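You operate a simulated robot arm through the tools that you are given. There is no shell and no other tool. Be economical: measure what you need, move in short steps, check, and stop when the job is done.

You run a simulated two-armed robot. Do the job below in one go: nothing can be reset, and whatever is moved stays where it is left.

JOB
Fetch the bag from the top of the pouch bench and stand it on the cover. Carry the blue tray with both arms and set it on the top of the pouch bench. Fetch the orange spanner and set it on the top of the film bench. Put the brown brush from the top of the short load on the shelf of the film bench. Fetch the funnel marked "56" from the top of the film bench and set it on the shelf of the film bench. Turn the blue post knob to 3 months. Shut the orange cover. Shut the dust drawer. Do these in any order. Set down upright: bag.
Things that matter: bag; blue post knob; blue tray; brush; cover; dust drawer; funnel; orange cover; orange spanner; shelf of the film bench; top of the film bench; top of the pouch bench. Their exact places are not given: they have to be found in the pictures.

It is judged by the outcome, as a careful person would: the job done as asked, and still so three seconds after it is handed in. It fails if anything else is knocked over, pushed out of place, dropped, spilled or broken. A push-on lid holds only when it is set on centred and level and pressed home; a screw cap is set on level and turned clockwise until tight.

ROBOT AND FRAMES
Two 7-joint arms with two-finger parallel grippers on one trunk, on a base that drives. Base frame: it is fixed to the floor where the robot stands at the start and does not move with it; the origin is under the middle of the robot, x ahead of it, y to its left, z up; the surface under the hand at the start is at about z = 800. Lengths are in mm, angles in degrees, forces in N, time in s.
The left shoulder is at the start at [60, 189, 1153], the right one opposite. With the tool pointing down near the work surface each hand reaches from about 100 to 640 mm from the robot's upright axis, wherever it stands, measured 20 degrees to its own side. Places, roughly: bag [500, 0, 1000]; blue post knob [400, -3500, 800]; blue tray [500, -1750, 750]; brush [-1500, -4750, 750]; cover [500, -250, 750]; dust drawer [3300, 1300, 700]; funnel [-3000, -4250, 750]; orange cover [3800, -3200, 900]; orange spanner [-1250, -4750, 750]; shelf of the film bench [-3100, -4500, 300]; top of the film bench [-3100, -4500, 800]; top of the pouch bench [600, 300, 800]. Payload 3.43 kg a hand.
The TCP of each hand is the grasp point between the finger pads, 30 mm short of the fingertips. In the tool frame z runs along the fingers and y along their closing line. The gripper opens to 94 mm. The fingers are 28 mm wide and 10 mm thick; the gripper's body (50 by 96 mm) begins 55 mm behind the TCP.
Orientation is told as [roll, pitch, yaw] about the base's x, y, z axes, in that order, counted from this pose: with the fingers straight down and closing along the base's y, the tool's x points along the base's -x, its y along +y and its z along -z.

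CONTROLS
- The arms move only by the tool drive_tool. It takes "left_targets", "right_targets" or both (then of equal length, played together; a hand with none holds still); each is one flat list of numbers, 7 for each row, row after row: the shift along the tool's x, y, z in mm, then the turn, a rotation vector about the tool's x, y, z in degrees, then the gripper command, from -1 (fully open) to 1 (shut), values between in proportion. In form: [tx, ty, tz, ax, ay, az, claw, tx, ty, tz, ax, ay, az, claw, ...]. A call has 1 to 10 rows; each row shifts and turns the commanded pose from where the row before left it, along the tool's axes as they then stand. Rows are played at 5 a second. More than 50 mm and 8.6 degrees between two rows, or a gripper value outside its range, and nothing of the call is played. Where a pose cannot be reached the arm comes as near as it can. A force on the tool above 40 N (or 10 N above the force at the start of the call, whichever is more), or a blocked arm, ends the call early, and 0.2 s more pass. Each finger travels about 153 mm/s and halts on what it meets, pressing with about 21 N; the grip force reading is that of the motor and also rises with nothing between the fingers. The clock runs only during rows and for 0.2 s after the last one: add rows that do not move to give the fingers time. The reply holds the time, the measured pose of the TCP, the force on the tool along the base axes, the opening and the grip force, in the units named above and with some noise, with the torque about the TCP (base axes, N m) and any sound that the robot's microphone picked up.
- Cameras (640 x 400 px; columns grow to the right, rows downward): "scene" is now at [15.9, 8.1, 1689.7]; the picture's right is [0.07, -1.00, 0.00], its down [-0.88, -0.06, -0.47] and it looks along [0.47, 0.03, -0.88] (base axes); focal length 272 px, centre (320, 200). "left" rides on the left gripper at [76, -14, -102] in its tool frame; the picture's right is [0.18, 0.98, 0.00], its down [-0.75, 0.14, -0.64] and it looks along [-0.63, 0.12, 0.77] (tool axes); focal length 243 px, centre (320, 200). "right" rides on the right gripper at [76, 14, -103] in its tool frame; the picture's right is [-0.18, 0.98, 0.00], its down [-0.75, -0.14, -0.64] and it looks along [-0.63, -0.12, 0.77] (tool axes); focal length 243 px, centre (320, 200).
- get_image(camera): a new picture of that camera. No time passes.
- slide_trunk(by): slides the trunk up (or, below 0, down) by that many mm; the arms and the scene camera ride with it, the base frame stays. It gives what a move gives, with no picture.
- steer(legs): drives the robot by 1 to 6 legs, each [ahead, left, turn to the left] in mm, mm and degrees, along the robot's own axes; the way and the turn of a leg run together, so that a leg with both is an arc; at most 1500 mm and 180 degrees a leg. The arms and the cameras ride along, it lands a little off, and it stops where it bumps. It gives what a move gives.
- pan_tilt(pan, tilt): turns the head with the scene camera to pan (to the left, within 86 degrees either way) and tilt (down, from -29 to 69), counted from straight ahead of the robot. It gives what a move gives.
- measure_at(camera, pixels): for up to 12 pixels [column, row] of the newest picture of that camera ("zoom" is the newest enlarged one), the place [x, y, z] in the base frame of the surface seen there, good to about 3 mm, but the place of the scene camera against the robot may be out by one fixed shift of up to 12 mm in any direction. No time passes.
- inspect(camera, box): a new picture of the part [left, top, right, bottom] of that camera's present view, enlarged. No time passes.
- close_job(): hands the job in; it is judged then, once.

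Go step by step. Measure first, check grasps and placings, and put right what went wrong. The budget is 124 turns and 144 pictures, counting those below and the enlarged ones. Unless the task says otherwise, let go and move clear before handing in.

The tools are called after "Emit:" by a JSON object that holds its "op" and its "data". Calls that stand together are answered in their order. drive_tool: Moves the arms, as the interface text tells. Its arguments: {"type":"object","properties":{"left_targets":{"type":"array"},"right_targets":{"type":"array"}},"required":[]} The other tools are called the same way: slide_trunk (by) slides the trunk up or down; steer (legs) drives the base; pan_tilt (pan, tilt) turns the head that bears the scene camera; get_image (camera) takes a picture; measure_at (camera, pixels) gives the place of the surface under pixels of a picture; inspect (camera, box) takes an enlarged picture of a part of a camera's view; close_job () hands the job in.

At the start:

```text
t: 0.0
left_eef_pos: [446.9, 200.2, 1138.7]
left_tcp_rot: [0.0, 0.1, 0.0]
left_wrist_force: [0.1, 0.3, 0.0]
left_torque: [-0.04, -0.03, 0.04]
left_grip_width: 94.2
left_grip_force: 0.1
right_eef_pos: [334.2, -103.3, 1063.2]
right_tcp_rot: [0.0, -0.1, -0.1]
right_wrist_force: [-0.2, 0.0, -0.3]
right_torque: [-0.02, 0.01, -0.04]
right_grip_width: 94.1
right_grip_force: 0.1
trunk travel left (down, up): [-825.0, 165.0]
robot x, y, heading: [-3.3, -1.7, 0.3]
head pan, tilt: [3.9, 62.2]
```

scene: 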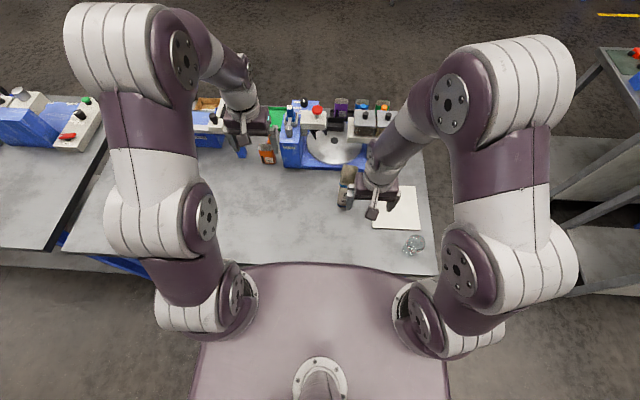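
right: 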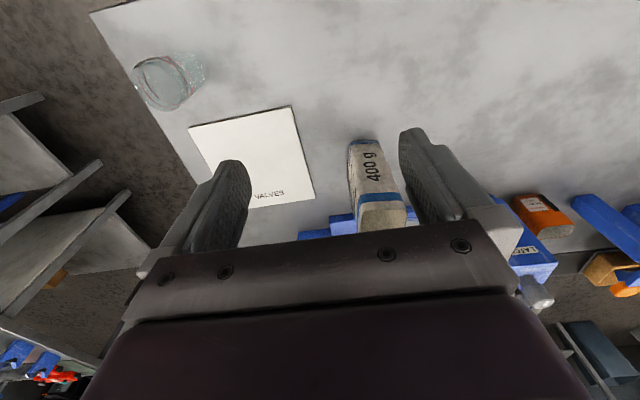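
left: 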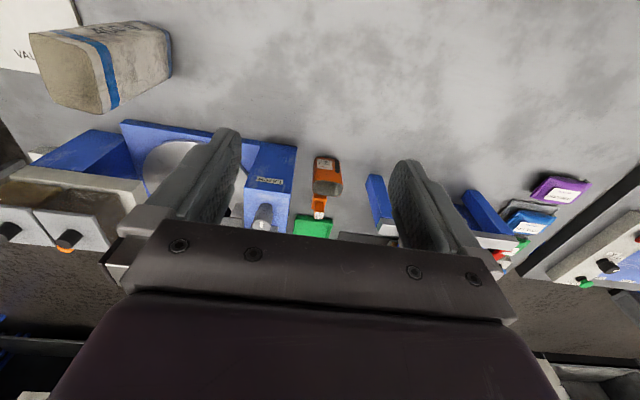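

The pictures show a "400 g" bag (right camera ~[372,185]) and a white sheet marked VALVES on the bench. I'll measure these and look closer.

Emit:
{"op": "inspect", "data": {"camera": "scene", "box": [260, 80, 460, 280]}}

Emit:
{"op": "measure_at", "data": {"camera": "right", "pixels": [[190, 128], [292, 106], [315, 198], [215, 210], [348, 142], [378, 139], [405, 208], [360, 232], [170, 80]]}}

Emit:
{"op": "measure_at", "data": {"camera": "left", "pixels": [[30, 36], [85, 31], [110, 110], [45, 98], [168, 28], [172, 75], [135, 22]]}}

Emit:
{"op": "pan_tilt", "data": {"pan": 0, "tilt": 20}}

Emit:
{"op": "get_image", "data": {"camera": "scene"}}

```text
2.00 times, centred on (360, 180) of scene
```

zoom: 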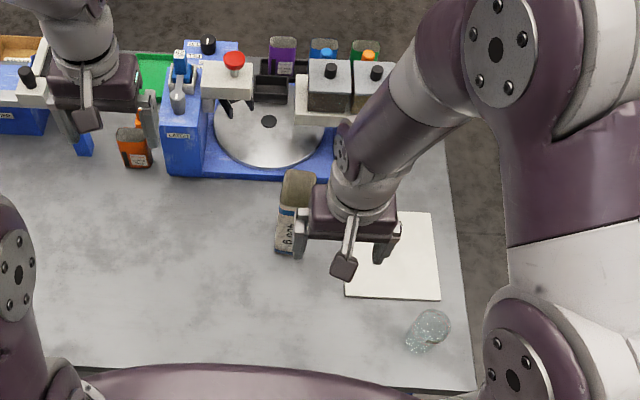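

```text
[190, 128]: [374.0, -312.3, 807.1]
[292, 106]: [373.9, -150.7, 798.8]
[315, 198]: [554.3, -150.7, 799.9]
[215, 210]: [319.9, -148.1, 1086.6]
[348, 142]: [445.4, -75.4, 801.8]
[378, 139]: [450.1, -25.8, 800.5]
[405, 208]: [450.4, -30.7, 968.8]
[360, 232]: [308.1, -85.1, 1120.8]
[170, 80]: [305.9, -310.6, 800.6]
```

```text
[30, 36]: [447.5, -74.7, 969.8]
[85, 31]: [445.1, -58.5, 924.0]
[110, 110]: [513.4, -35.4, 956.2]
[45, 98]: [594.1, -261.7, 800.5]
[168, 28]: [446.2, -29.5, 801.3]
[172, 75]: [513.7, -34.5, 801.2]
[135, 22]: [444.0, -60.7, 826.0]
```

```text
t: 1.1
left_eef_pos: [446.5, 200.6, 1139.8]
left_tcp_rot: [-0.1, 0.0, 0.0]
left_wrist_force: [-0.7, 0.2, 0.8]
left_torque: [0.01, -0.01, 0.03]
left_grip_width: 94.0
left_grip_force: 0.0
right_eef_pos: [333.5, -102.5, 1063.3]
right_tcp_rot: [0.0, 0.0, 0.0]
right_wrist_force: [0.0, 1.4, 0.0]
right_torque: [0.0, -0.02, 0.01]
right_grip_width: 94.0
right_grip_force: 0.2
trunk travel left (down, up): [-825.0, 165.0]
robot x, y, heading: [-2.5, -0.3, 0.1]
head pan, tilt: [0.0, 20.0]
```

```text
139 pictures are left
```

scene: 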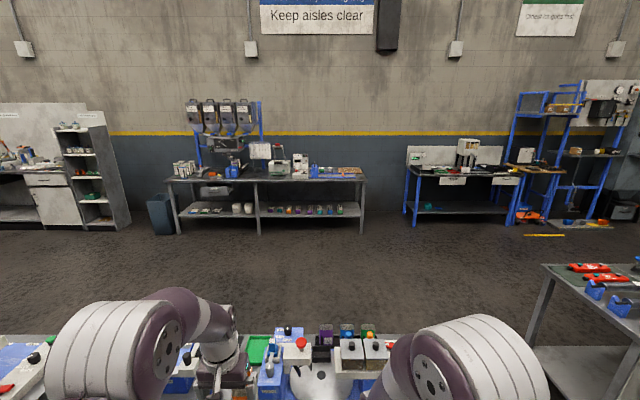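

The bag spans x 446–513, y −78…−30, z 801–970; the sheet marked VALVES (x 374–554, y −310…−150) is the cover. I move the right hand above the bag and down around it.

Emit:
{"op": "drive_tool", "data": {"right_targets": [-46, 15, 0, 0, 0, 0, -1, -46, 15, 0, 0, 0, 0, -1, -46, 15, 0, 0, 0, 0, -1, -8, 4, 0, 0, 0, 0, -1, 0, 0, 45, 0, 0, 0, -1, 0, 0, 45, 0, 0, 0, -1, 0, 0, 45, 0, 0, 0, -1, 0, 0, 0, 0, 0, 0, -1]}}

Emit:
{"op": "get_image", "data": {"camera": "right"}}

```text
t: 2.9
left_eef_pos: [444.2, 201.8, 1139.4]
left_tcp_rot: [0.0, 0.0, 0.1]
left_wrist_force: [0.2, 0.2, 0.2]
left_torque: [-0.02, -0.01, 0.03]
left_grip_width: 93.8
left_grip_force: 0.0
right_eef_pos: [478.7, -52.4, 930.1]
right_tcp_rot: [0.0, 0.0, 0.0]
right_wrist_force: [0.0, -0.3, 1.0]
right_torque: [0.03, -0.02, 0.01]
right_grip_width: 93.8
right_grip_force: 0.0
trunk travel left (down, up): [-825.0, 165.0]
robot x, y, heading: [-0.9, 0.8, 0.1]
head pan, tilt: [0.0, 20.0]
```

```text
138 pictures are left
```

right: 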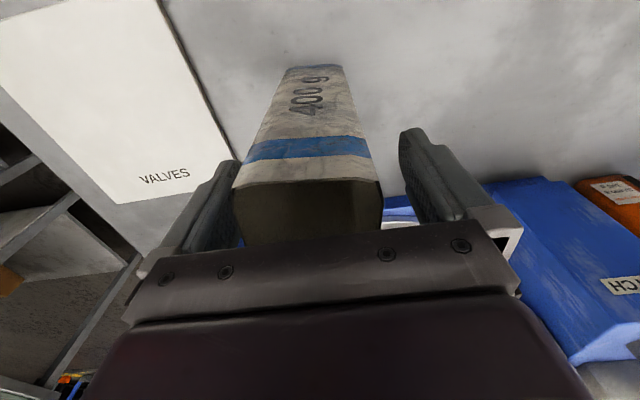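

The bag is between the fingers but nearer the left one (pixel [235,185]); I measure before closing.

Emit:
{"op": "measure_at", "data": {"camera": "right", "pixels": [[236, 184], [376, 182], [246, 240], [380, 215], [240, 165], [405, 150]]}}

```text
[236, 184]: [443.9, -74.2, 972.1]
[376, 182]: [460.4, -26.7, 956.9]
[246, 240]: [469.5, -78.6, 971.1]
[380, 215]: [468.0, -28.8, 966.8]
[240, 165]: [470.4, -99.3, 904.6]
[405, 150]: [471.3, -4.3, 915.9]
```

The bag is centred (y −78…−28). I close and lift gently.

Emit:
{"op": "drive_tool", "data": {"right_targets": [0, 0, 0, 0, 0, 0, 0, 0, 0, 0, 0, 0, 0, 1, 0, 0, 0, 0, 0, 0, 1, 0, 0, 0, 0, 0, 0, 1, 0, 0, -20, 0, 0, 0, 1, 0, 0, -20, 0, 0, 0, 1]}}

Emit:
{"op": "get_image", "data": {"camera": "right"}}

```text
t: 4.3
left_eef_pos: [445.1, 200.2, 1139.1]
left_tcp_rot: [0.0, 0.0, 0.0]
left_wrist_force: [-0.8, 0.2, 0.1]
left_torque: [0.01, 0.02, 0.01]
left_grip_width: 93.7
left_grip_force: 0.1
right_eef_pos: [479.9, -54.0, 969.4]
right_tcp_rot: [0.0, 0.0, -0.1]
right_wrist_force: [0.9, -0.2, -0.6]
right_torque: [0.0, -0.05, -0.02]
right_grip_width: 55.9
right_grip_force: 21.4
trunk travel left (down, up): [-825.0, 165.0]
robot x, y, heading: [1.0, -1.7, -0.1]
head pan, tilt: [0.0, 20.0]
```

```text
137 pictures are left
```

right: 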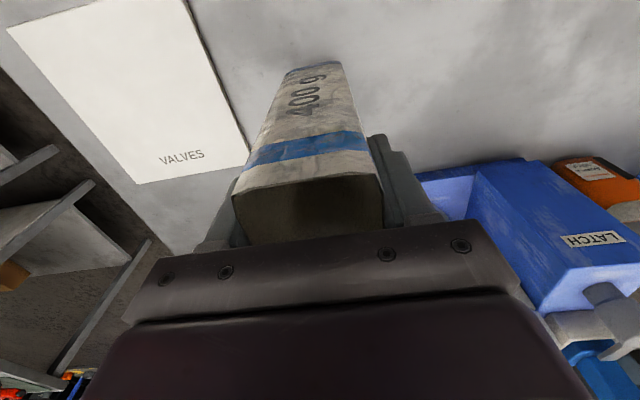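

The grip holds at 56 mm. I carry it over the sheet (y −227).

Emit:
{"op": "drive_tool", "data": {"right_targets": [4, -44, 0, 0, 0, 0, 1, 4, -44, 0, 0, 0, 0, 1, 4, -44, 0, 0, 0, 0, 1, 4, -42, 0, 0, 0, 0, 1, 0, 0, 0, 0, 0, 0, 1]}}

Emit:
{"op": "pan_tilt", "data": {"pan": -10, "tilt": 62}}

Emit:
{"op": "inspect", "data": {"camera": "scene", "box": [220, 60, 460, 300]}}

Emit:
{"op": "get_image", "data": {"camera": "left"}}

```text
t: 5.5
left_eef_pos: [445.8, 201.0, 1138.7]
left_tcp_rot: [0.0, 0.1, 0.0]
left_wrist_force: [-0.1, 0.9, 0.8]
left_torque: [-0.03, -0.02, 0.0]
left_grip_width: 94.1
left_grip_force: 0.0
right_eef_pos: [465.8, -227.7, 969.8]
right_tcp_rot: [0.0, 0.0, -0.1]
right_wrist_force: [0.1, -0.1, -0.4]
right_torque: [-0.01, 0.0, -0.02]
right_grip_width: 55.8
right_grip_force: 21.1
trunk travel left (down, up): [-825.0, 165.0]
robot x, y, heading: [-2.7, 0.8, 0.0]
head pan, tilt: [0.0, 20.0]
```

```text
t: 6.6
left_eef_pos: [446.3, 201.1, 1138.7]
left_tcp_rot: [0.0, 0.0, -0.1]
left_wrist_force: [0.4, -0.9, 0.5]
left_torque: [0.0, 0.02, 0.03]
left_grip_width: 94.1
left_grip_force: 0.1
right_eef_pos: [464.4, -227.4, 969.0]
right_tcp_rot: [0.0, 0.0, 0.0]
right_wrist_force: [-0.1, 0.3, -0.4]
right_torque: [0.02, 0.02, 0.02]
right_grip_width: 55.6
right_grip_force: 20.9
trunk travel left (down, up): [-825.0, 165.0]
robot x, y, heading: [5.0, 5.6, -0.2]
head pan, tilt: [-10.0, 62.0]
```

```text
1.67 times, centred on (340, 180) of scene
```

zoom: 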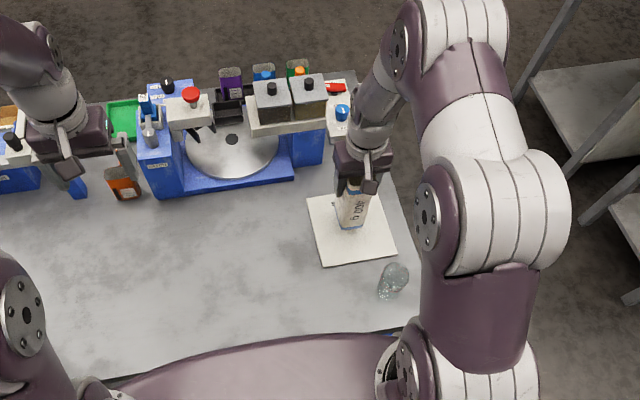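

```text
135 pictures are left
```

left: 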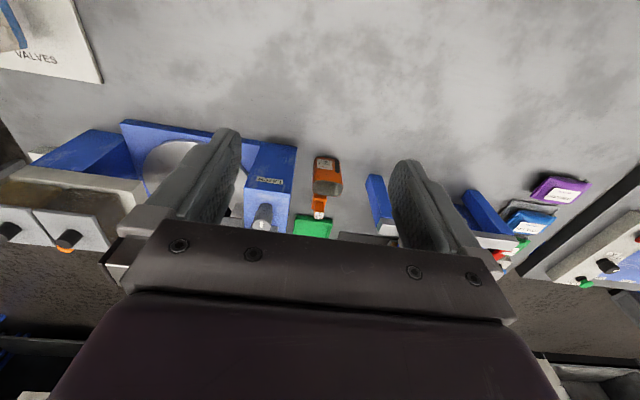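

The bag is held above the sheet. I lower 30 mm, then in small steps until contact.

Emit:
{"op": "drive_tool", "data": {"right_targets": [0, 0, 18, 0, 0, 0, 1, 0, 0, 12, 0, 0, 0, 1, 0, 0, 3, 0, 0, 0, 1, 0, 0, 3, 0, 0, 0, 1, 0, 0, 0, 0, 0, 0, 1]}}

Emit:
{"op": "get_image", "data": {"camera": "right"}}

```text
t: 7.8
left_eef_pos: [444.4, 200.5, 1140.0]
left_tcp_rot: [0.0, -0.1, 0.0]
left_wrist_force: [0.3, -0.5, -0.4]
left_torque: [-0.01, -0.01, -0.01]
left_grip_width: 94.1
left_grip_force: 0.1
right_eef_pos: [463.2, -227.2, 933.3]
right_tcp_rot: [-0.1, -0.3, 0.0]
right_wrist_force: [2.3, -2.3, 17.7]
right_torque: [-0.15, -0.28, 0.0]
right_grip_width: 55.6
right_grip_force: 21.1
trunk travel left (down, up): [-825.0, 165.0]
robot x, y, heading: [0.6, 1.8, 0.2]
head pan, tilt: [-10.0, 62.0]
```

```text
134 pictures are left
```

right: 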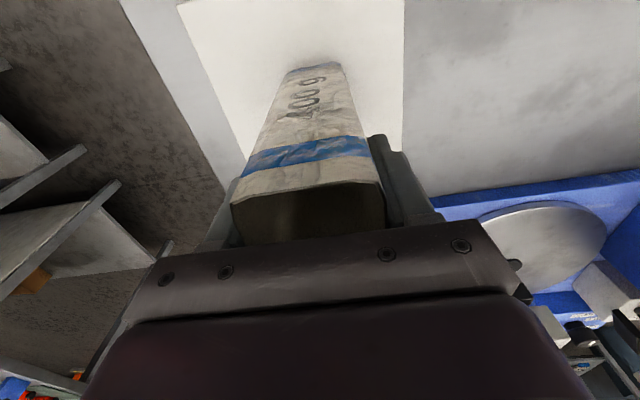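

Contact (17.7 N) at TCP z 933. I back off 2 mm, open, and rise clear.

Emit:
{"op": "drive_tool", "data": {"right_targets": [0, 0, -1.5, 0, 0, 0, 1, 0, 0, 0, 0, 0, 0, 0, 0, 0, 0, 0, 0, 0, -1, 0, 0, 0, 0, 0, 0, -1, 0, 0, -30, 0, 0, 0, -1, 0, 0, -50, 0, 0, 0, -1, 0, 0, -50, 0, 0, 0, -1, 0, 0, -50, 0, 0, 0, -1, 0, 0, 0, 0, 0, 0, -1]}}

Emit:
{"op": "get_image", "data": {"camera": "right"}}

Emit:
{"op": "pan_tilt", "data": {"pan": -60, "tilt": 25}}

Emit:
{"op": "get_image", "data": {"camera": "scene"}}

```text
t: 9.8
left_eef_pos: [445.4, 200.1, 1139.6]
left_tcp_rot: [-0.1, 0.0, 0.0]
left_wrist_force: [0.1, -0.1, -0.5]
left_torque: [-0.01, 0.0, 0.0]
left_grip_width: 94.0
left_grip_force: 0.1
right_eef_pos: [462.8, -225.9, 1112.9]
right_tcp_rot: [0.0, -0.1, 0.0]
right_wrist_force: [0.0, -0.1, -0.2]
right_torque: [-0.01, -0.01, 0.02]
right_grip_width: 93.9
right_grip_force: 0.1
trunk travel left (down, up): [-825.0, 165.0]
robot x, y, heading: [-1.6, 1.7, -0.0]
head pan, tilt: [-10.0, 62.0]
```

```text
133 pictures are left
```

right: 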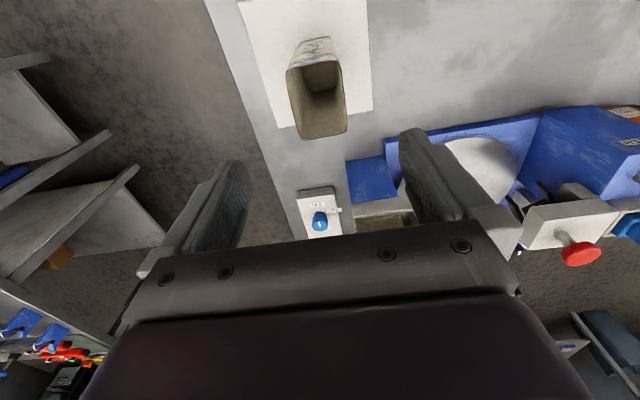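

```text
t: 11.0
left_eef_pos: [446.7, 200.8, 1138.5]
left_tcp_rot: [0.0, 0.0, 0.0]
left_wrist_force: [-0.3, 0.4, -0.3]
left_torque: [0.01, 0.04, 0.0]
left_grip_width: 94.1
left_grip_force: 0.1
right_eef_pos: [462.5, -226.6, 1113.1]
right_tcp_rot: [0.0, -0.1, -0.1]
right_wrist_force: [0.5, 0.5, -0.6]
right_torque: [0.02, -0.01, 0.01]
right_grip_width: 93.9
right_grip_force: 0.0
trunk travel left (down, up): [-825.0, 165.0]
robot x, y, heading: [1.4, -0.1, 0.1]
head pan, tilt: [-60.0, 25.0]
```

```text
132 pictures are left
```

scene: 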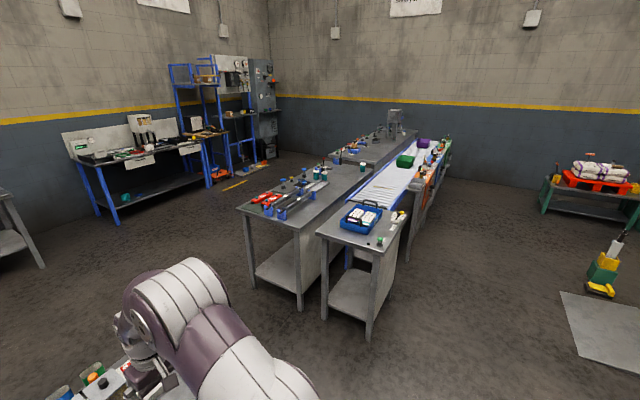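

The bag stands on the sheet. The blue tray with two bags is at [362,215] on a bench end; I measure it and look further round.

Emit:
{"op": "measure_at", "data": {"camera": "scene", "pixels": [[343, 220], [374, 236], [382, 212], [352, 203], [317, 233], [380, 250], [408, 217], [298, 228], [240, 207], [390, 160], [365, 335], [600, 290]]}}

Emit:
{"op": "inspect", "data": {"camera": "scene", "box": [220, 90, 480, 260]}}

Emit:
{"op": "pan_tilt", "data": {"pan": -86, "tilt": 15}}

Emit:
{"op": "get_image", "data": {"camera": "scene"}}

```text
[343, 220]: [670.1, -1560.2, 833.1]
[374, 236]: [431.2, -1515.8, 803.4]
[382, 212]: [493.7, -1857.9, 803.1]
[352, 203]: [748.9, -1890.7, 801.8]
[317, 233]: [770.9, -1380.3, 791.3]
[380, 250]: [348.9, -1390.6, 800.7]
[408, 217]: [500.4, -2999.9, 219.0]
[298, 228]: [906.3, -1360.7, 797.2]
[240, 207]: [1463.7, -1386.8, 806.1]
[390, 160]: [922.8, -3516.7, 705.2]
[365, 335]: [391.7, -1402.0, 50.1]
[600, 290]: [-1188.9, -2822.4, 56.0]
```

```text
2.35 times, centred on (350, 175) of scene
```

zoom: 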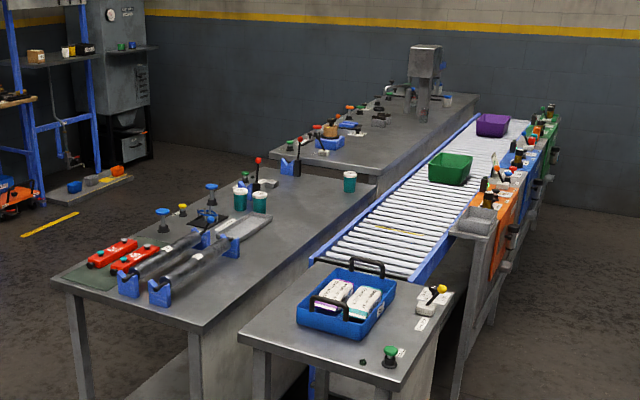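

```text
t: 11.9
left_eef_pos: [445.9, 200.2, 1139.2]
left_tcp_rot: [0.0, 0.0, 0.0]
left_wrist_force: [-0.2, 0.3, 0.0]
left_torque: [-0.02, 0.01, -0.01]
left_grip_width: 94.0
left_grip_force: 0.0
right_eef_pos: [463.6, -226.0, 1113.6]
right_tcp_rot: [0.0, 0.0, 0.0]
right_wrist_force: [0.5, -0.5, -0.7]
right_torque: [-0.01, -0.04, 0.0]
right_grip_width: 94.1
right_grip_force: 0.1
trunk travel left (down, up): [-825.0, 165.0]
robot x, y, heading: [-3.0, 2.4, 0.0]
head pan, tilt: [-85.9, 15.0]
```

```text
130 pictures are left
```

scene: 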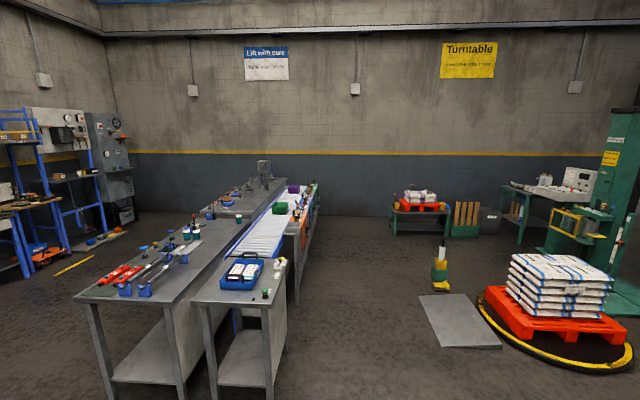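

The tray has handles at its near (y≈−1515) and far (y≈−1890) ends, so facing +x at y≈−1700 suits both hands. I drive back and strafe right.

Emit:
{"op": "steer", "data": {"legs": [[-300, 0, 0], [0, -1000, 0], [0, -700, 0]]}}

Emit:
{"op": "pan_tilt", "data": {"pan": 0, "tilt": 45}}

Emit:
{"op": "get_image", "data": {"camera": "scene"}}

```text
t: 22.2
left_eef_pos: [157.3, -1507.8, 1138.0]
left_tcp_rot: [0.0, 0.1, 0.1]
left_wrist_force: [-0.5, -0.6, 0.3]
left_torque: [0.04, 0.0, -0.01]
left_grip_width: 94.2
left_grip_force: 0.0
right_eef_pos: [175.8, -1933.6, 1113.2]
right_tcp_rot: [0.0, 0.0, 0.0]
right_wrist_force: [0.4, 0.0, 0.8]
right_torque: [0.05, 0.01, 0.02]
right_grip_width: 94.1
right_grip_force: 0.1
trunk travel left (down, up): [-825.0, 165.0]
robot x, y, heading: [-288.3, -1713.2, 0.0]
head pan, tilt: [-85.9, 15.0]
```

```text
t: 23.8
left_eef_pos: [157.8, -1507.4, 1138.9]
left_tcp_rot: [0.1, 0.0, 0.1]
left_wrist_force: [-0.8, 0.8, -0.3]
left_torque: [0.0, -0.02, -0.03]
left_grip_width: 94.0
left_grip_force: 0.0
right_eef_pos: [176.5, -1935.1, 1113.0]
right_tcp_rot: [0.1, -0.1, 0.1]
right_wrist_force: [0.6, -0.8, -1.0]
right_torque: [0.03, 0.02, 0.02]
right_grip_width: 94.2
right_grip_force: 0.1
trunk travel left (down, up): [-825.0, 165.0]
robot x, y, heading: [-286.0, -1710.4, 0.1]
head pan, tilt: [0.0, 45.0]
```

```text
129 pictures are left
```

scene: 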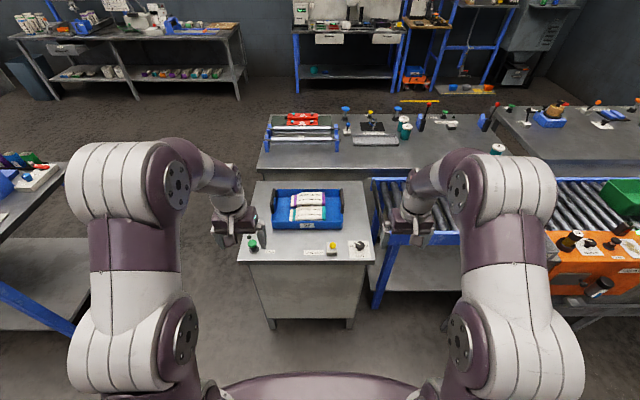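

The tray faces me squarely at [307,208], handles at its left and right ends. I zoom and measure.

Emit:
{"op": "inspect", "data": {"camera": "scene", "box": [230, 160, 390, 280]}}

Emit:
{"op": "measure_at", "data": {"camera": "scene", "pixels": [[273, 230], [342, 228], [271, 203], [274, 192], [341, 188], [237, 262], [374, 262], [255, 183], [363, 182], [344, 205]]}}

```text
3.33 times, centred on (310, 220) of scene
```

zoom: 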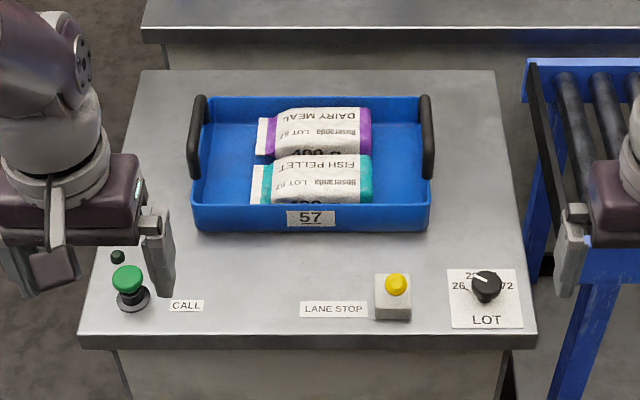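

```text
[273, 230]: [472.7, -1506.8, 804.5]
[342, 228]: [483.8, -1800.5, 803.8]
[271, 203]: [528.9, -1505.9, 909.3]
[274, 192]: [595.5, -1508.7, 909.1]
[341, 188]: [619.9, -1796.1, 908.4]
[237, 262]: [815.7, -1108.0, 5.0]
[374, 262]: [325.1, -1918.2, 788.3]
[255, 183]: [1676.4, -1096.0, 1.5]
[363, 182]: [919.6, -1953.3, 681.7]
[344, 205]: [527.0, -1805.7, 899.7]
```

Emit:
{"op": "measure_at", "data": {"camera": "zoom", "pixels": [[202, 98], [194, 135], [192, 172], [206, 140], [423, 98], [428, 140], [430, 172], [197, 220], [427, 225], [80, 335], [250, 190]]}}

Emit:
{"op": "steer", "data": {"legs": [[370, 58, 0]]}}

Emit:
{"op": "pan_tilt", "data": {"pan": 0, "tilt": 60}}

Emit:
{"op": "get_image", "data": {"camera": "scene"}}

Emit:
{"op": "get_image", "data": {"camera": "left"}}

Emit:
{"op": "get_image", "data": {"camera": "right"}}

```text
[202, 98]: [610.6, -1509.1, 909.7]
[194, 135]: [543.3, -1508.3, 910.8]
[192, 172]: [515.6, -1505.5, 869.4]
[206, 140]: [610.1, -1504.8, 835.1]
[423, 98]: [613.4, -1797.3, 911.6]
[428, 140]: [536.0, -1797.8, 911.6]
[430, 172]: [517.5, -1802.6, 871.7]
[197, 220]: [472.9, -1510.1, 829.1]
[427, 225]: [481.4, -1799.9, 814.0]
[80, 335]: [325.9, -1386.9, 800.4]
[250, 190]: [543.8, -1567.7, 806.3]
```

```text
t: 26.1
left_eef_pos: [528.8, -1452.1, 1138.9]
left_tcp_rot: [-0.1, 0.0, -0.1]
left_wrist_force: [-0.3, -0.7, -0.6]
left_torque: [0.02, 0.01, 0.01]
left_grip_width: 94.0
left_grip_force: 0.1
right_eef_pos: [547.4, -1879.7, 1113.5]
right_tcp_rot: [0.0, 0.0, -0.1]
right_wrist_force: [0.6, -0.7, -0.5]
right_torque: [-0.02, -0.02, 0.01]
right_grip_width: 93.9
right_grip_force: 0.2
trunk travel left (down, up): [-825.0, 165.0]
robot x, y, heading: [80.3, -1651.8, -0.3]
head pan, tilt: [0.0, 45.0]
```

```text
t: 26.9
left_eef_pos: [530.2, -1451.7, 1138.9]
left_tcp_rot: [0.0, 0.1, -0.1]
left_wrist_force: [0.1, -0.6, -0.2]
left_torque: [0.03, 0.0, 0.01]
left_grip_width: 93.8
left_grip_force: 0.1
right_eef_pos: [547.9, -1878.4, 1112.5]
right_tcp_rot: [0.1, 0.0, -0.1]
right_wrist_force: [0.5, 0.7, 0.2]
right_torque: [-0.03, 0.01, 0.04]
right_grip_width: 93.9
right_grip_force: 0.1
trunk travel left (down, up): [-825.0, 165.0]
robot x, y, heading: [84.9, -1651.1, 0.1]
head pan, tilt: [0.0, 60.0]
```

```text
127 pictures are left
```

scene: 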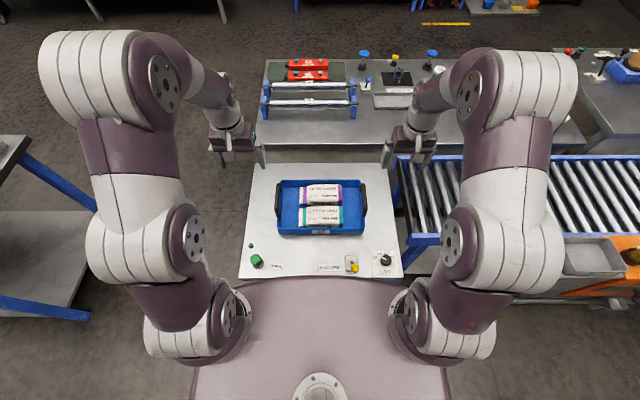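

```text
126 pictures are left
```

left: 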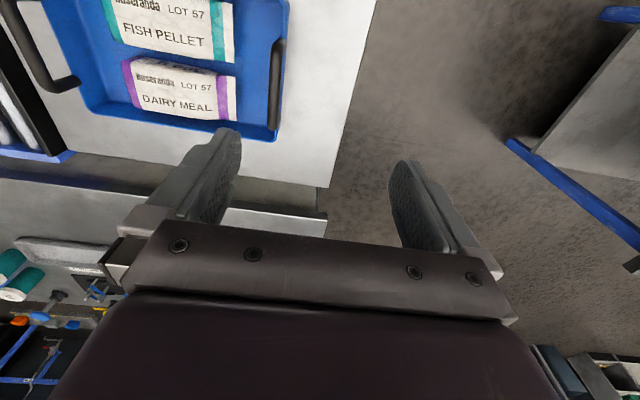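

```text
125 pictures are left
```

right: 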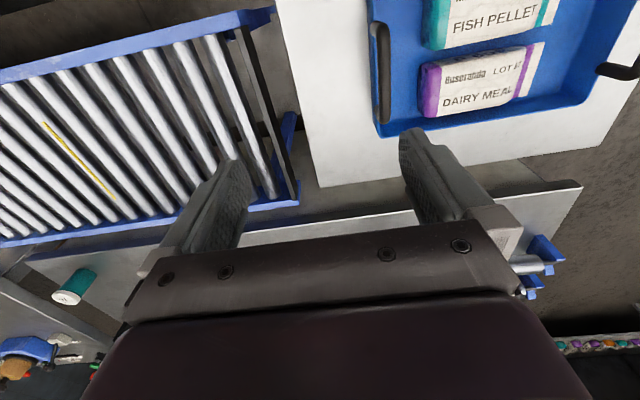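

I measure both handles with the hand cameras.

Emit:
{"op": "measure_at", "data": {"camera": "left", "pixels": [[278, 45], [277, 85], [275, 120], [271, 80], [275, 140]]}}

Emit:
{"op": "measure_at", "data": {"camera": "right", "pixels": [[378, 30], [382, 70], [386, 112], [375, 70], [376, 137]]}}

```text
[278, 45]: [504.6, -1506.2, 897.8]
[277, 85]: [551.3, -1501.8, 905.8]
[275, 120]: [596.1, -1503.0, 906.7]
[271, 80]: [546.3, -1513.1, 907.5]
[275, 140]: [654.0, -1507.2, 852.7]
```

```text
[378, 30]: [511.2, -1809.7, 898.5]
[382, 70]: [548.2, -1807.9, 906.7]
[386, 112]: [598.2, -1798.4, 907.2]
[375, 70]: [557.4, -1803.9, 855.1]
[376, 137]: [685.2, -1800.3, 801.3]
```

Bars: left y≈−1507, right y≈−1803, centre x≈565, top z≈907. I move both hands over them to TCP z 940.

Emit:
{"op": "drive_tool", "data": {"left_targets": [-18, -28, 0, 0, 0, 0, -1, -18, -27, 0, 0, 0, 0, -1, 0, 0, 40, 0, 0, 0, -1, 0, 0, 40, 0, 0, 0, -1, 0, 0, 40, 0, 0, 0, -1, 0, 0, 40, 0, 0, 0, -1, 0, 0, 39, 0, 0, 0, -1, 0, 0, 0, 0, 0, 0, -1], "right_targets": [-8, 38, 0, 0, 0, 0, -1, -9, 38, 0, 0, 0, 0, -1, 0, 0, 35, 0, 0, 0, -1, 0, 0, 35, 0, 0, 0, -1, 0, 0, 35, 0, 0, 0, -1, 0, 0, 34, 0, 0, 0, -1, 0, 0, 34, 0, 0, 0, -1, 0, 0, 0, 0, 0, 0, -1]}}

Emit:
{"op": "get_image", "data": {"camera": "left"}}

Emit:
{"op": "get_image", "data": {"camera": "right"}}

```text
t: 28.7
left_eef_pos: [565.5, -1505.2, 939.8]
left_tcp_rot: [0.0, 0.1, -0.1]
left_wrist_force: [0.3, 0.2, -0.1]
left_torque: [-0.01, 0.0, -0.01]
left_grip_width: 94.3
left_grip_force: 0.0
right_eef_pos: [562.7, -1802.9, 938.5]
right_tcp_rot: [0.0, 0.0, 0.0]
right_wrist_force: [-0.8, 0.7, 0.1]
right_torque: [0.0, -0.02, -0.02]
right_grip_width: 94.1
right_grip_force: 0.1
trunk travel left (down, up): [-825.0, 165.0]
robot x, y, heading: [81.9, -1651.2, -0.1]
head pan, tilt: [0.0, 60.0]
```

```text
124 pictures are left
```

left: 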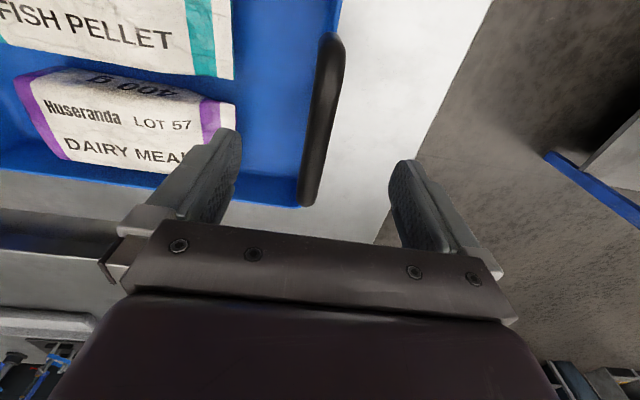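

```text
123 pictures are left
```

right: 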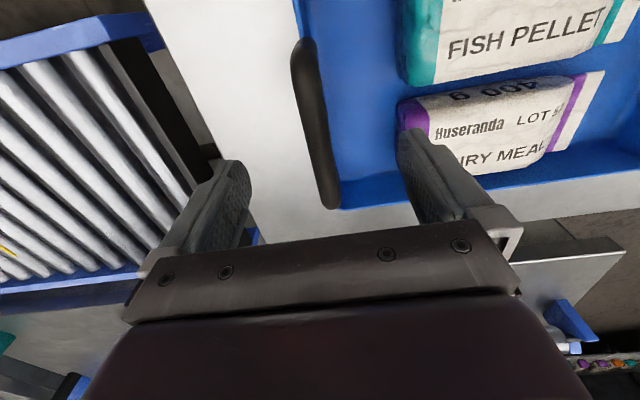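

Handles are between the fingers; I narrow the grippers to ~60 mm (to clear the bags), descend 42 mm and close.

Emit:
{"op": "drive_tool", "data": {"left_targets": [0, -1, 0, 0, 0, 0, -0.2, 0, 0, 0, 0, 0, 0, -0.2, 0, 0, 21, 0, 0, 0, -0.2, 0, 0, 21, 0, 0, 0, -0.2, 0, 0, 0, 0, 0, 0, 1, 0, 0, 0, 0, 0, 0, 1, 0, 0, 0, 0, 0, 0, 1], "right_targets": [0, 0, 0, 0, 0, 0, -0.2, 0, 0, 0, 0, 0, 0, -0.2, 0, 0, 21, 0, 0, 0, -0.2, 0, 0, 20, 0, 0, 0, -0.2, 0, 0, 0, 0, 0, 0, 1, 0, 0, 0, 0, 0, 0, 1, 0, 0, 0, 0, 0, 0, 1]}}

Emit:
{"op": "get_image", "data": {"camera": "left"}}

Emit:
{"op": "get_image", "data": {"camera": "right"}}

```text
t: 30.3
left_eef_pos: [565.9, -1507.8, 897.9]
left_tcp_rot: [-0.1, 0.0, -0.1]
left_wrist_force: [0.5, -11.1, -1.6]
left_torque: [0.03, -0.09, 0.04]
left_grip_width: 20.1
left_grip_force: 21.4
right_eef_pos: [564.2, -1801.7, 898.7]
right_tcp_rot: [-0.1, -0.1, 0.0]
right_wrist_force: [0.0, 10.8, -0.4]
right_torque: [-0.03, -0.11, 0.13]
right_grip_width: 20.3
right_grip_force: 21.1
trunk travel left (down, up): [-825.0, 165.0]
robot x, y, heading: [83.9, -1651.9, -0.3]
head pan, tilt: [0.0, 60.0]
```

```text
122 pictures are left
```

left: 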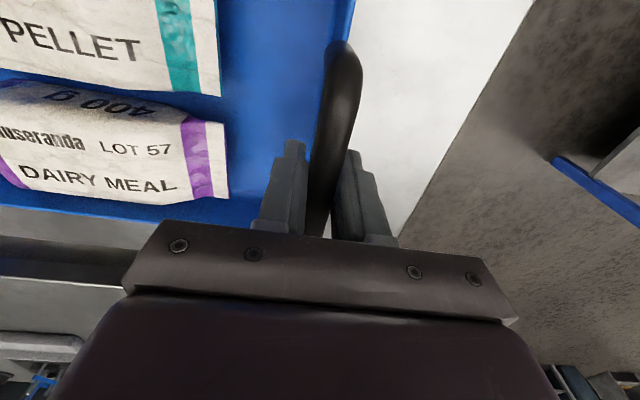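

```text
121 pictures are left
```

right: 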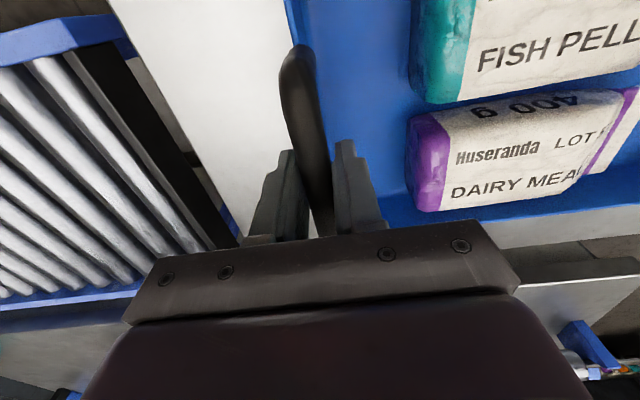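

Both handles are gripped at 20 mm. I relax the ±11 N sideways pull slightly and lift both together 60 mm.

Emit:
{"op": "drive_tool", "data": {"left_targets": [0, -0.8, 0, 0, 0, 0, 1, 0, 0, -10, 0, 0, 0, 1, 0, 0, -25, 0, 0, 0, 1, 0, 0, -25, 0, 0, 0, 1, 0, 0, 0, 0, 0, 0, 1], "right_targets": [0, 0.8, 0, 0, 0, 0, 1, 0, 0, -10, 0, 0, 0, 1, 0, 0, -25, 0, 0, 0, 1, 0, 0, -25, 0, 0, 0, 1, 0, 0, 0, 0, 0, 0, 1]}}

Emit:
{"op": "get_image", "data": {"camera": "scene"}}

```text
t: 31.5
left_eef_pos: [567.6, -1508.1, 956.6]
left_tcp_rot: [0.0, 0.0, -0.1]
left_wrist_force: [0.5, 0.5, -0.4]
left_torque: [-0.01, -0.02, 0.04]
left_grip_width: 0.1
left_grip_force: 20.7
right_eef_pos: [563.7, -1799.9, 959.1]
right_tcp_rot: [0.0, 0.0, -0.1]
right_wrist_force: [0.1, 0.1, 0.6]
right_torque: [-0.03, 0.04, -0.03]
right_grip_width: 0.0
right_grip_force: 21.1
trunk travel left (down, up): [-825.0, 165.0]
robot x, y, heading: [84.2, -1648.1, -0.0]
head pan, tilt: [0.0, 60.0]
```

```text
120 pictures are left
```

scene: 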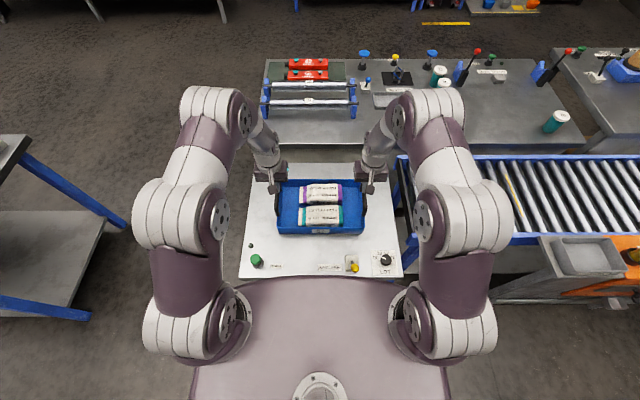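

The grippers slipped off (width 0): the tray is too heavy for a friction grip, so a finger must go under each bar. I check the tray's rim height and position.

Emit:
{"op": "inspect", "data": {"camera": "scene", "box": [260, 160, 380, 250]}}

Emit:
{"op": "get_image", "data": {"camera": "left"}}

Emit:
{"op": "measure_at", "data": {"camera": "scene", "pixels": [[278, 184], [277, 215], [276, 232], [278, 228], [300, 234], [363, 232], [365, 212], [357, 222], [283, 222], [310, 192], [310, 217], [297, 222]]}}

```text
4.44 times, centred on (320, 205) of scene
```

zoom: 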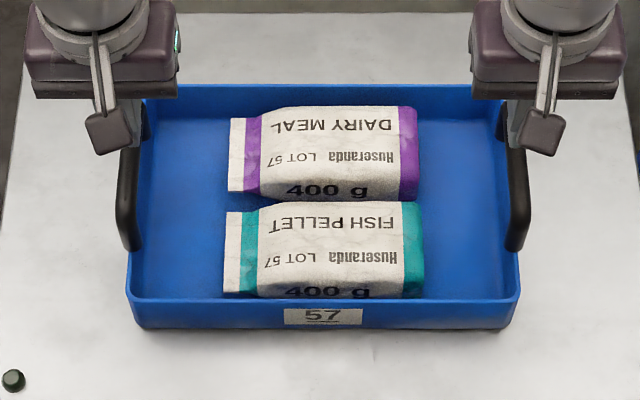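

```text
118 pictures are left
```

left: 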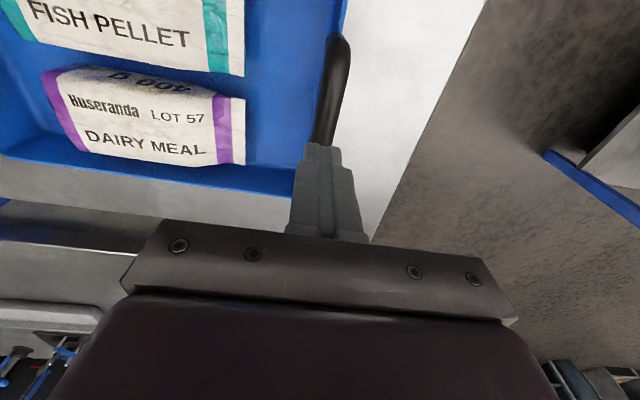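

```text
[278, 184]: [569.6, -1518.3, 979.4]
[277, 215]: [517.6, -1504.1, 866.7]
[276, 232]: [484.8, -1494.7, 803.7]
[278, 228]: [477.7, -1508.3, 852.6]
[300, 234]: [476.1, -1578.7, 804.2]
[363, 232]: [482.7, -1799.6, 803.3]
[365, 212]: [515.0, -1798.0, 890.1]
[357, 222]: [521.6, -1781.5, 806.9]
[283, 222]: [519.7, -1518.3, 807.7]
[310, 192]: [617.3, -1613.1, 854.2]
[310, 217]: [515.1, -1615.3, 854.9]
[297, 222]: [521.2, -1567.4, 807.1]
```

The rim is at z≈853 and the bar bottom ≈887, so a finger fits under. I move hands up and outward and begin tilting them inward (left +, right − about tool x).

Emit:
{"op": "drive_tool", "data": {"left_targets": [0, 0, -30, 0, 0, 0, 0.13, 0, 0, -30, 0, 0, 0, 0.13, 0, 45, 0, 0, 0, 0, 0.13, 0, 45, 0, 0, 0, 0, 0.13, 0, 45, 0, 0, 0, 0, 0.13, 0, 0, 0, 7.8, 0, 0, 0.13, 0, 0, 0, 7.8, 0, 0, 0.13, 0, 0, 0, 7.8, 0, 0, 0.13, 0, 0, 0, 7.8, 0, 0, 0.13, 0, 0, 0, 7.8, 0, 0, 0.13], "right_targets": [0, 0, -30, 0, 0, 0, 0.13, 0, 0, -30, 0, 0, 0, 0.13, 0, -45, 0, 0, 0, 0, 0.13, 0, -45, 0, 0, 0, 0, 0.13, 0, -45, 0, 0, 0, 0, 0.13, 0, 0, 0, -7.8, 0, 0, 0.13, 0, 0, 0, -7.8, 0, 0, 0.13, 0, 0, 0, -7.8, 0, 0, 0.13, 0, 0, 0, -7.8, 0, 0, 0.13, 0, 0, 0, -7.8, 0, 0, 0.13]}}

Emit:
{"op": "drive_tool", "data": {"left_targets": [0, 0, 0, 7.8, 0, 0, 0.13, 0, 0, 0, 7.8, 0, 0, 0.13, 0, 0, 0, 7.8, 0, 0, 0.13, 0, 0, 0, 7.6, 0, 0, 0.13, 0, 0, 0, 0, 0, 0, 0.13], "right_targets": [0, 0, 0, -7.8, 0, 0, 0.13, 0, 0, 0, -7.8, 0, 0, 0.13, 0, 0, 0, -7.8, 0, 0, 0.13, 0, 0, 0, -7.6, 0, 0, 0.13, 0, 0, 0, 0, 0, 0, 0.13]}}

Emit:
{"op": "get_image", "data": {"camera": "scene"}}

```text
t: 33.7
left_eef_pos: [551.2, -1387.1, 1007.4]
left_tcp_rot: [-36.7, -0.1, 0.1]
left_wrist_force: [0.0, -0.1, -0.7]
left_torque: [-0.01, -0.03, -0.02]
left_grip_width: 40.7
left_grip_force: 0.0
left hand out of reach, approached as far as the arm can: row 10
right_eef_pos: [545.6, -1919.4, 1005.6]
right_tcp_rot: [37.3, -0.1, -0.3]
right_wrist_force: [-0.2, 1.0, 0.4]
right_torque: [0.03, 0.0, -0.03]
right_grip_width: 40.7
right_grip_force: 0.1
right hand out of reach, approached as far as the arm can: row 10
trunk travel left (down, up): [-825.0, 165.0]
robot x, y, heading: [85.2, -1650.7, -0.4]
head pan, tilt: [0.0, 60.0]
```

```text
t: 34.9
left_eef_pos: [489.0, -1445.4, 973.8]
left_tcp_rot: [-49.4, -0.5, 0.3]
left_wrist_force: [0.3, 0.5, 0.9]
left_torque: [0.01, -0.02, 0.0]
left_grip_width: 40.8
left_grip_force: 0.0
left hand out of reach, approached as far as the arm can: row 1, 2, 3, 4
right_eef_pos: [485.6, -1862.2, 972.6]
right_tcp_rot: [49.5, -0.4, -0.5]
right_wrist_force: [0.0, 0.4, 0.2]
right_torque: [0.0, -0.02, -0.05]
right_grip_width: 41.0
right_grip_force: 0.0
right hand out of reach, approached as far as the arm can: row 1, 2, 3, 4
trunk travel left (down, up): [-825.0, 165.0]
robot x, y, heading: [81.3, -1654.0, -0.1]
head pan, tilt: [0.0, 60.0]
```

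```text
117 pictures are left
```

scene: 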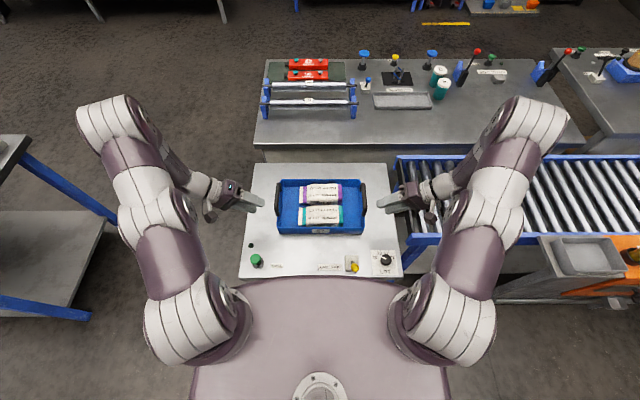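

Reach limits the tilt to ~45°, which should still support the bar. I rotate back a little to see where the commanded pose stands, and measure the base front.

Emit:
{"op": "measure_at", "data": {"camera": "scene", "pixels": [[320, 285], [320, 279], [320, 274]]}}

Emit:
{"op": "drive_tool", "data": {"left_targets": [0, 0, 0, -8, 0, 0, 0.13, 0, 0, 0, -8, 0, 0, 0.13, 0, 0, 0, -8, 0, 0, 0.13, 0, 0, 0, 0, 0, 0, 0.13], "right_targets": [0, 0, 0, 8, 0, 0, 0.13, 0, 0, 0, 8, 0, 0, 0.13, 0, 0, 0, 8, 0, 0, 0.13, 0, 0, 0, 0, 0, 0, 0.13]}}

```text
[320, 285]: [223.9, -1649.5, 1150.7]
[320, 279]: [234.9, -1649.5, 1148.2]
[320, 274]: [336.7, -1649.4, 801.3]
```

```text
t: 35.9
left_eef_pos: [489.5, -1444.8, 973.0]
left_tcp_rot: [-25.3, -0.5, 0.5]
left_wrist_force: [0.1, -0.5, 0.1]
left_torque: [-0.01, 0.01, 0.03]
left_grip_width: 40.9
left_grip_force: 0.1
right_eef_pos: [485.2, -1862.9, 973.7]
right_tcp_rot: [25.3, -0.3, -0.5]
right_wrist_force: [0.7, 0.1, -0.8]
right_torque: [0.0, 0.01, 0.02]
right_grip_width: 41.0
right_grip_force: 0.0
trunk travel left (down, up): [-825.0, 165.0]
robot x, y, heading: [82.9, -1650.7, -0.1]
head pan, tilt: [0.0, 60.0]
```

The command re-bases to the actual pose, so I'll go upright again above the bars, lower the trunk 170 mm for more reach, then straddle each bar and tilt around it.

Emit:
{"op": "drive_tool", "data": {"left_targets": [0, 0, 0, -8.4, 0, 0, 0.1, 0, 0, 0, -8.4, 0, 0, 0.1, 0, 0, 0, -8.4, 0, 0, 0.1, 0, 0, -45, 0, 0, 0, 0.1, 0, 0, -45, 0, 0, 0, 0.1, 0, 0, -40, 0, 0, 0, 0.1, 0, 0, -40, 0, 0, 0, 0.1, -40, -31, 0, 0, 0, 0, 0.1, -40, -31, 0, 0, 0, 0, 0.1, 0, 0, 0, 0, 0, 0, 0.1], "right_targets": [0, 0, 0, 8.4, 0, 0, 0.1, 0, 0, 0, 8.4, 0, 0, 0.1, 0, 0, 0, 8.4, 0, 0, 0.1, 0, 0, -45, 0, 0, 0, 0.1, 0, 0, -45, 0, 0, 0, 0.1, 0, 0, -40, 0, 0, 0, 0.1, 0, 0, -40, 0, 0, 0, 0.1, -42, 30, 0, 0, 0, 0, 0.1, -42, 30, 0, 0, 0, 0, 0.1, 0, 0, 0, 0, 0, 0, 0.1]}}

Emit:
{"op": "slide_trunk", "data": {"by": -170}}

Emit:
{"op": "get_image", "data": {"camera": "left"}}

Emit:
{"op": "get_image", "data": {"camera": "right"}}

```text
refused: row 8 steps farther than a row can; nothing moved
```

```text
t: 37.3
left_eef_pos: [488.3, -1443.3, 840.3]
left_tcp_rot: [-25.4, -0.6, 0.5]
left_wrist_force: [-6.5, 4.7, 13.6]
left_torque: [0.4, 0.48, 0.05]
left_grip_width: 40.1
left_grip_force: 0.0
right_eef_pos: [484.1, -1865.1, 838.6]
right_tcp_rot: [25.5, -0.7, -0.5]
right_wrist_force: [-6.2, -6.4, 15.1]
right_torque: [-0.43, 0.47, -0.03]
right_grip_width: 39.4
right_grip_force: 0.0
trunk travel left (down, up): [-688.0, 302.0]
robot x, y, heading: [81.3, -1651.8, -0.3]
head pan, tilt: [0.0, 60.0]
stopped: the force on the tool passed its limit at 84 N (the readings are from after the stop); the commanded pose is now the measured one
```

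```text
116 pictures are left
```

left: 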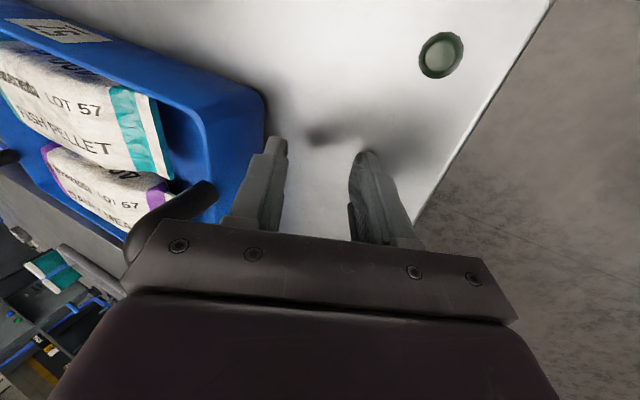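

```text
115 pictures are left
```

right: 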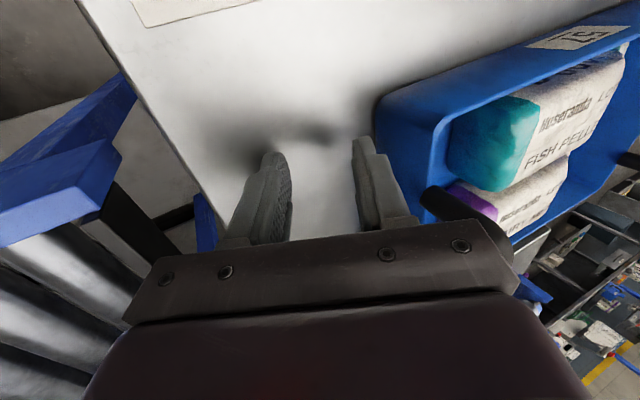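

My mistake: the refused move meant the trunk lowered the fingertips onto the bench (stopped at the limit; nothing displaced in the views). I retreat outward and up, then straighten.

Emit:
{"op": "drive_tool", "data": {"left_targets": [0, 0, -15, 0, 0, 0, 0.1, 0, -17, -36, 0, 0, 0, 0.1, 0, -17, -36, 0, 0, 0, 0.1, 0, -17, -36, 0, 0, 0, 0.1, 0, -8, -18, 0, 0, 0, 0.1, 0, 0, 0, -8.4, 0, 0, 0.1, 0, 0, 0, -8.4, 0, 0, 0.1, 0, 0, 0, -8.4, 0, 0, 0.1, 0, 0, 0, 0, 0, 0, 0.1], "right_targets": [0, 0, -15, 0, 0, 0, 0.1, 0, 17, -36, 0, 0, 0, 0.1, 0, 17, -36, 0, 0, 0, 0.1, 0, 17, -36, 0, 0, 0, 0.1, 0, 8, -18, 0, 0, 0, 0.1, 0, 0, 0, 8.4, 0, 0, 0.1, 0, 0, 0, 8.4, 0, 0, 0.1, 0, 0, 0, 8.4, 0, 0, 0.1, 0, 0, 0, 0, 0, 0, 0.1]}}

Emit:
{"op": "get_image", "data": {"camera": "left"}}

Emit:
{"op": "get_image", "data": {"camera": "right"}}

```text
t: 39.3
left_eef_pos: [488.6, -1436.7, 992.2]
left_tcp_rot: [-0.2, -0.6, 0.4]
left_wrist_force: [-0.9, -0.5, 0.5]
left_torque: [-0.02, 0.02, 0.01]
left_grip_width: 42.4
left_grip_force: 0.1
right_eef_pos: [483.8, -1871.6, 990.6]
right_tcp_rot: [0.1, -0.6, -0.6]
right_wrist_force: [-0.2, -0.7, 0.2]
right_torque: [-0.03, 0.01, -0.01]
right_grip_width: 42.3
right_grip_force: 0.2
trunk travel left (down, up): [-688.0, 302.0]
robot x, y, heading: [84.0, -1651.5, 0.2]
head pan, tilt: [0.0, 60.0]
```

```text
114 pictures are left
```

left: 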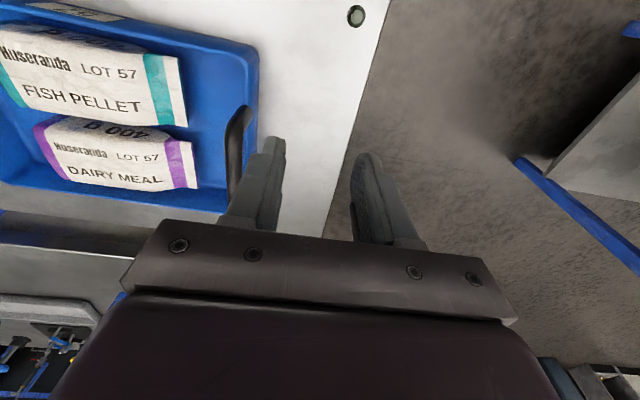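

```text
113 pictures are left
```

right: 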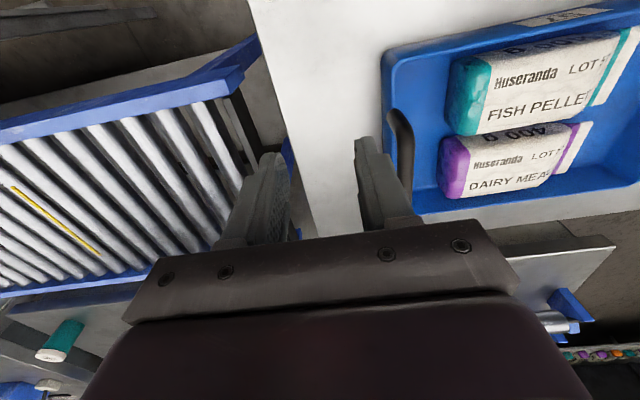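

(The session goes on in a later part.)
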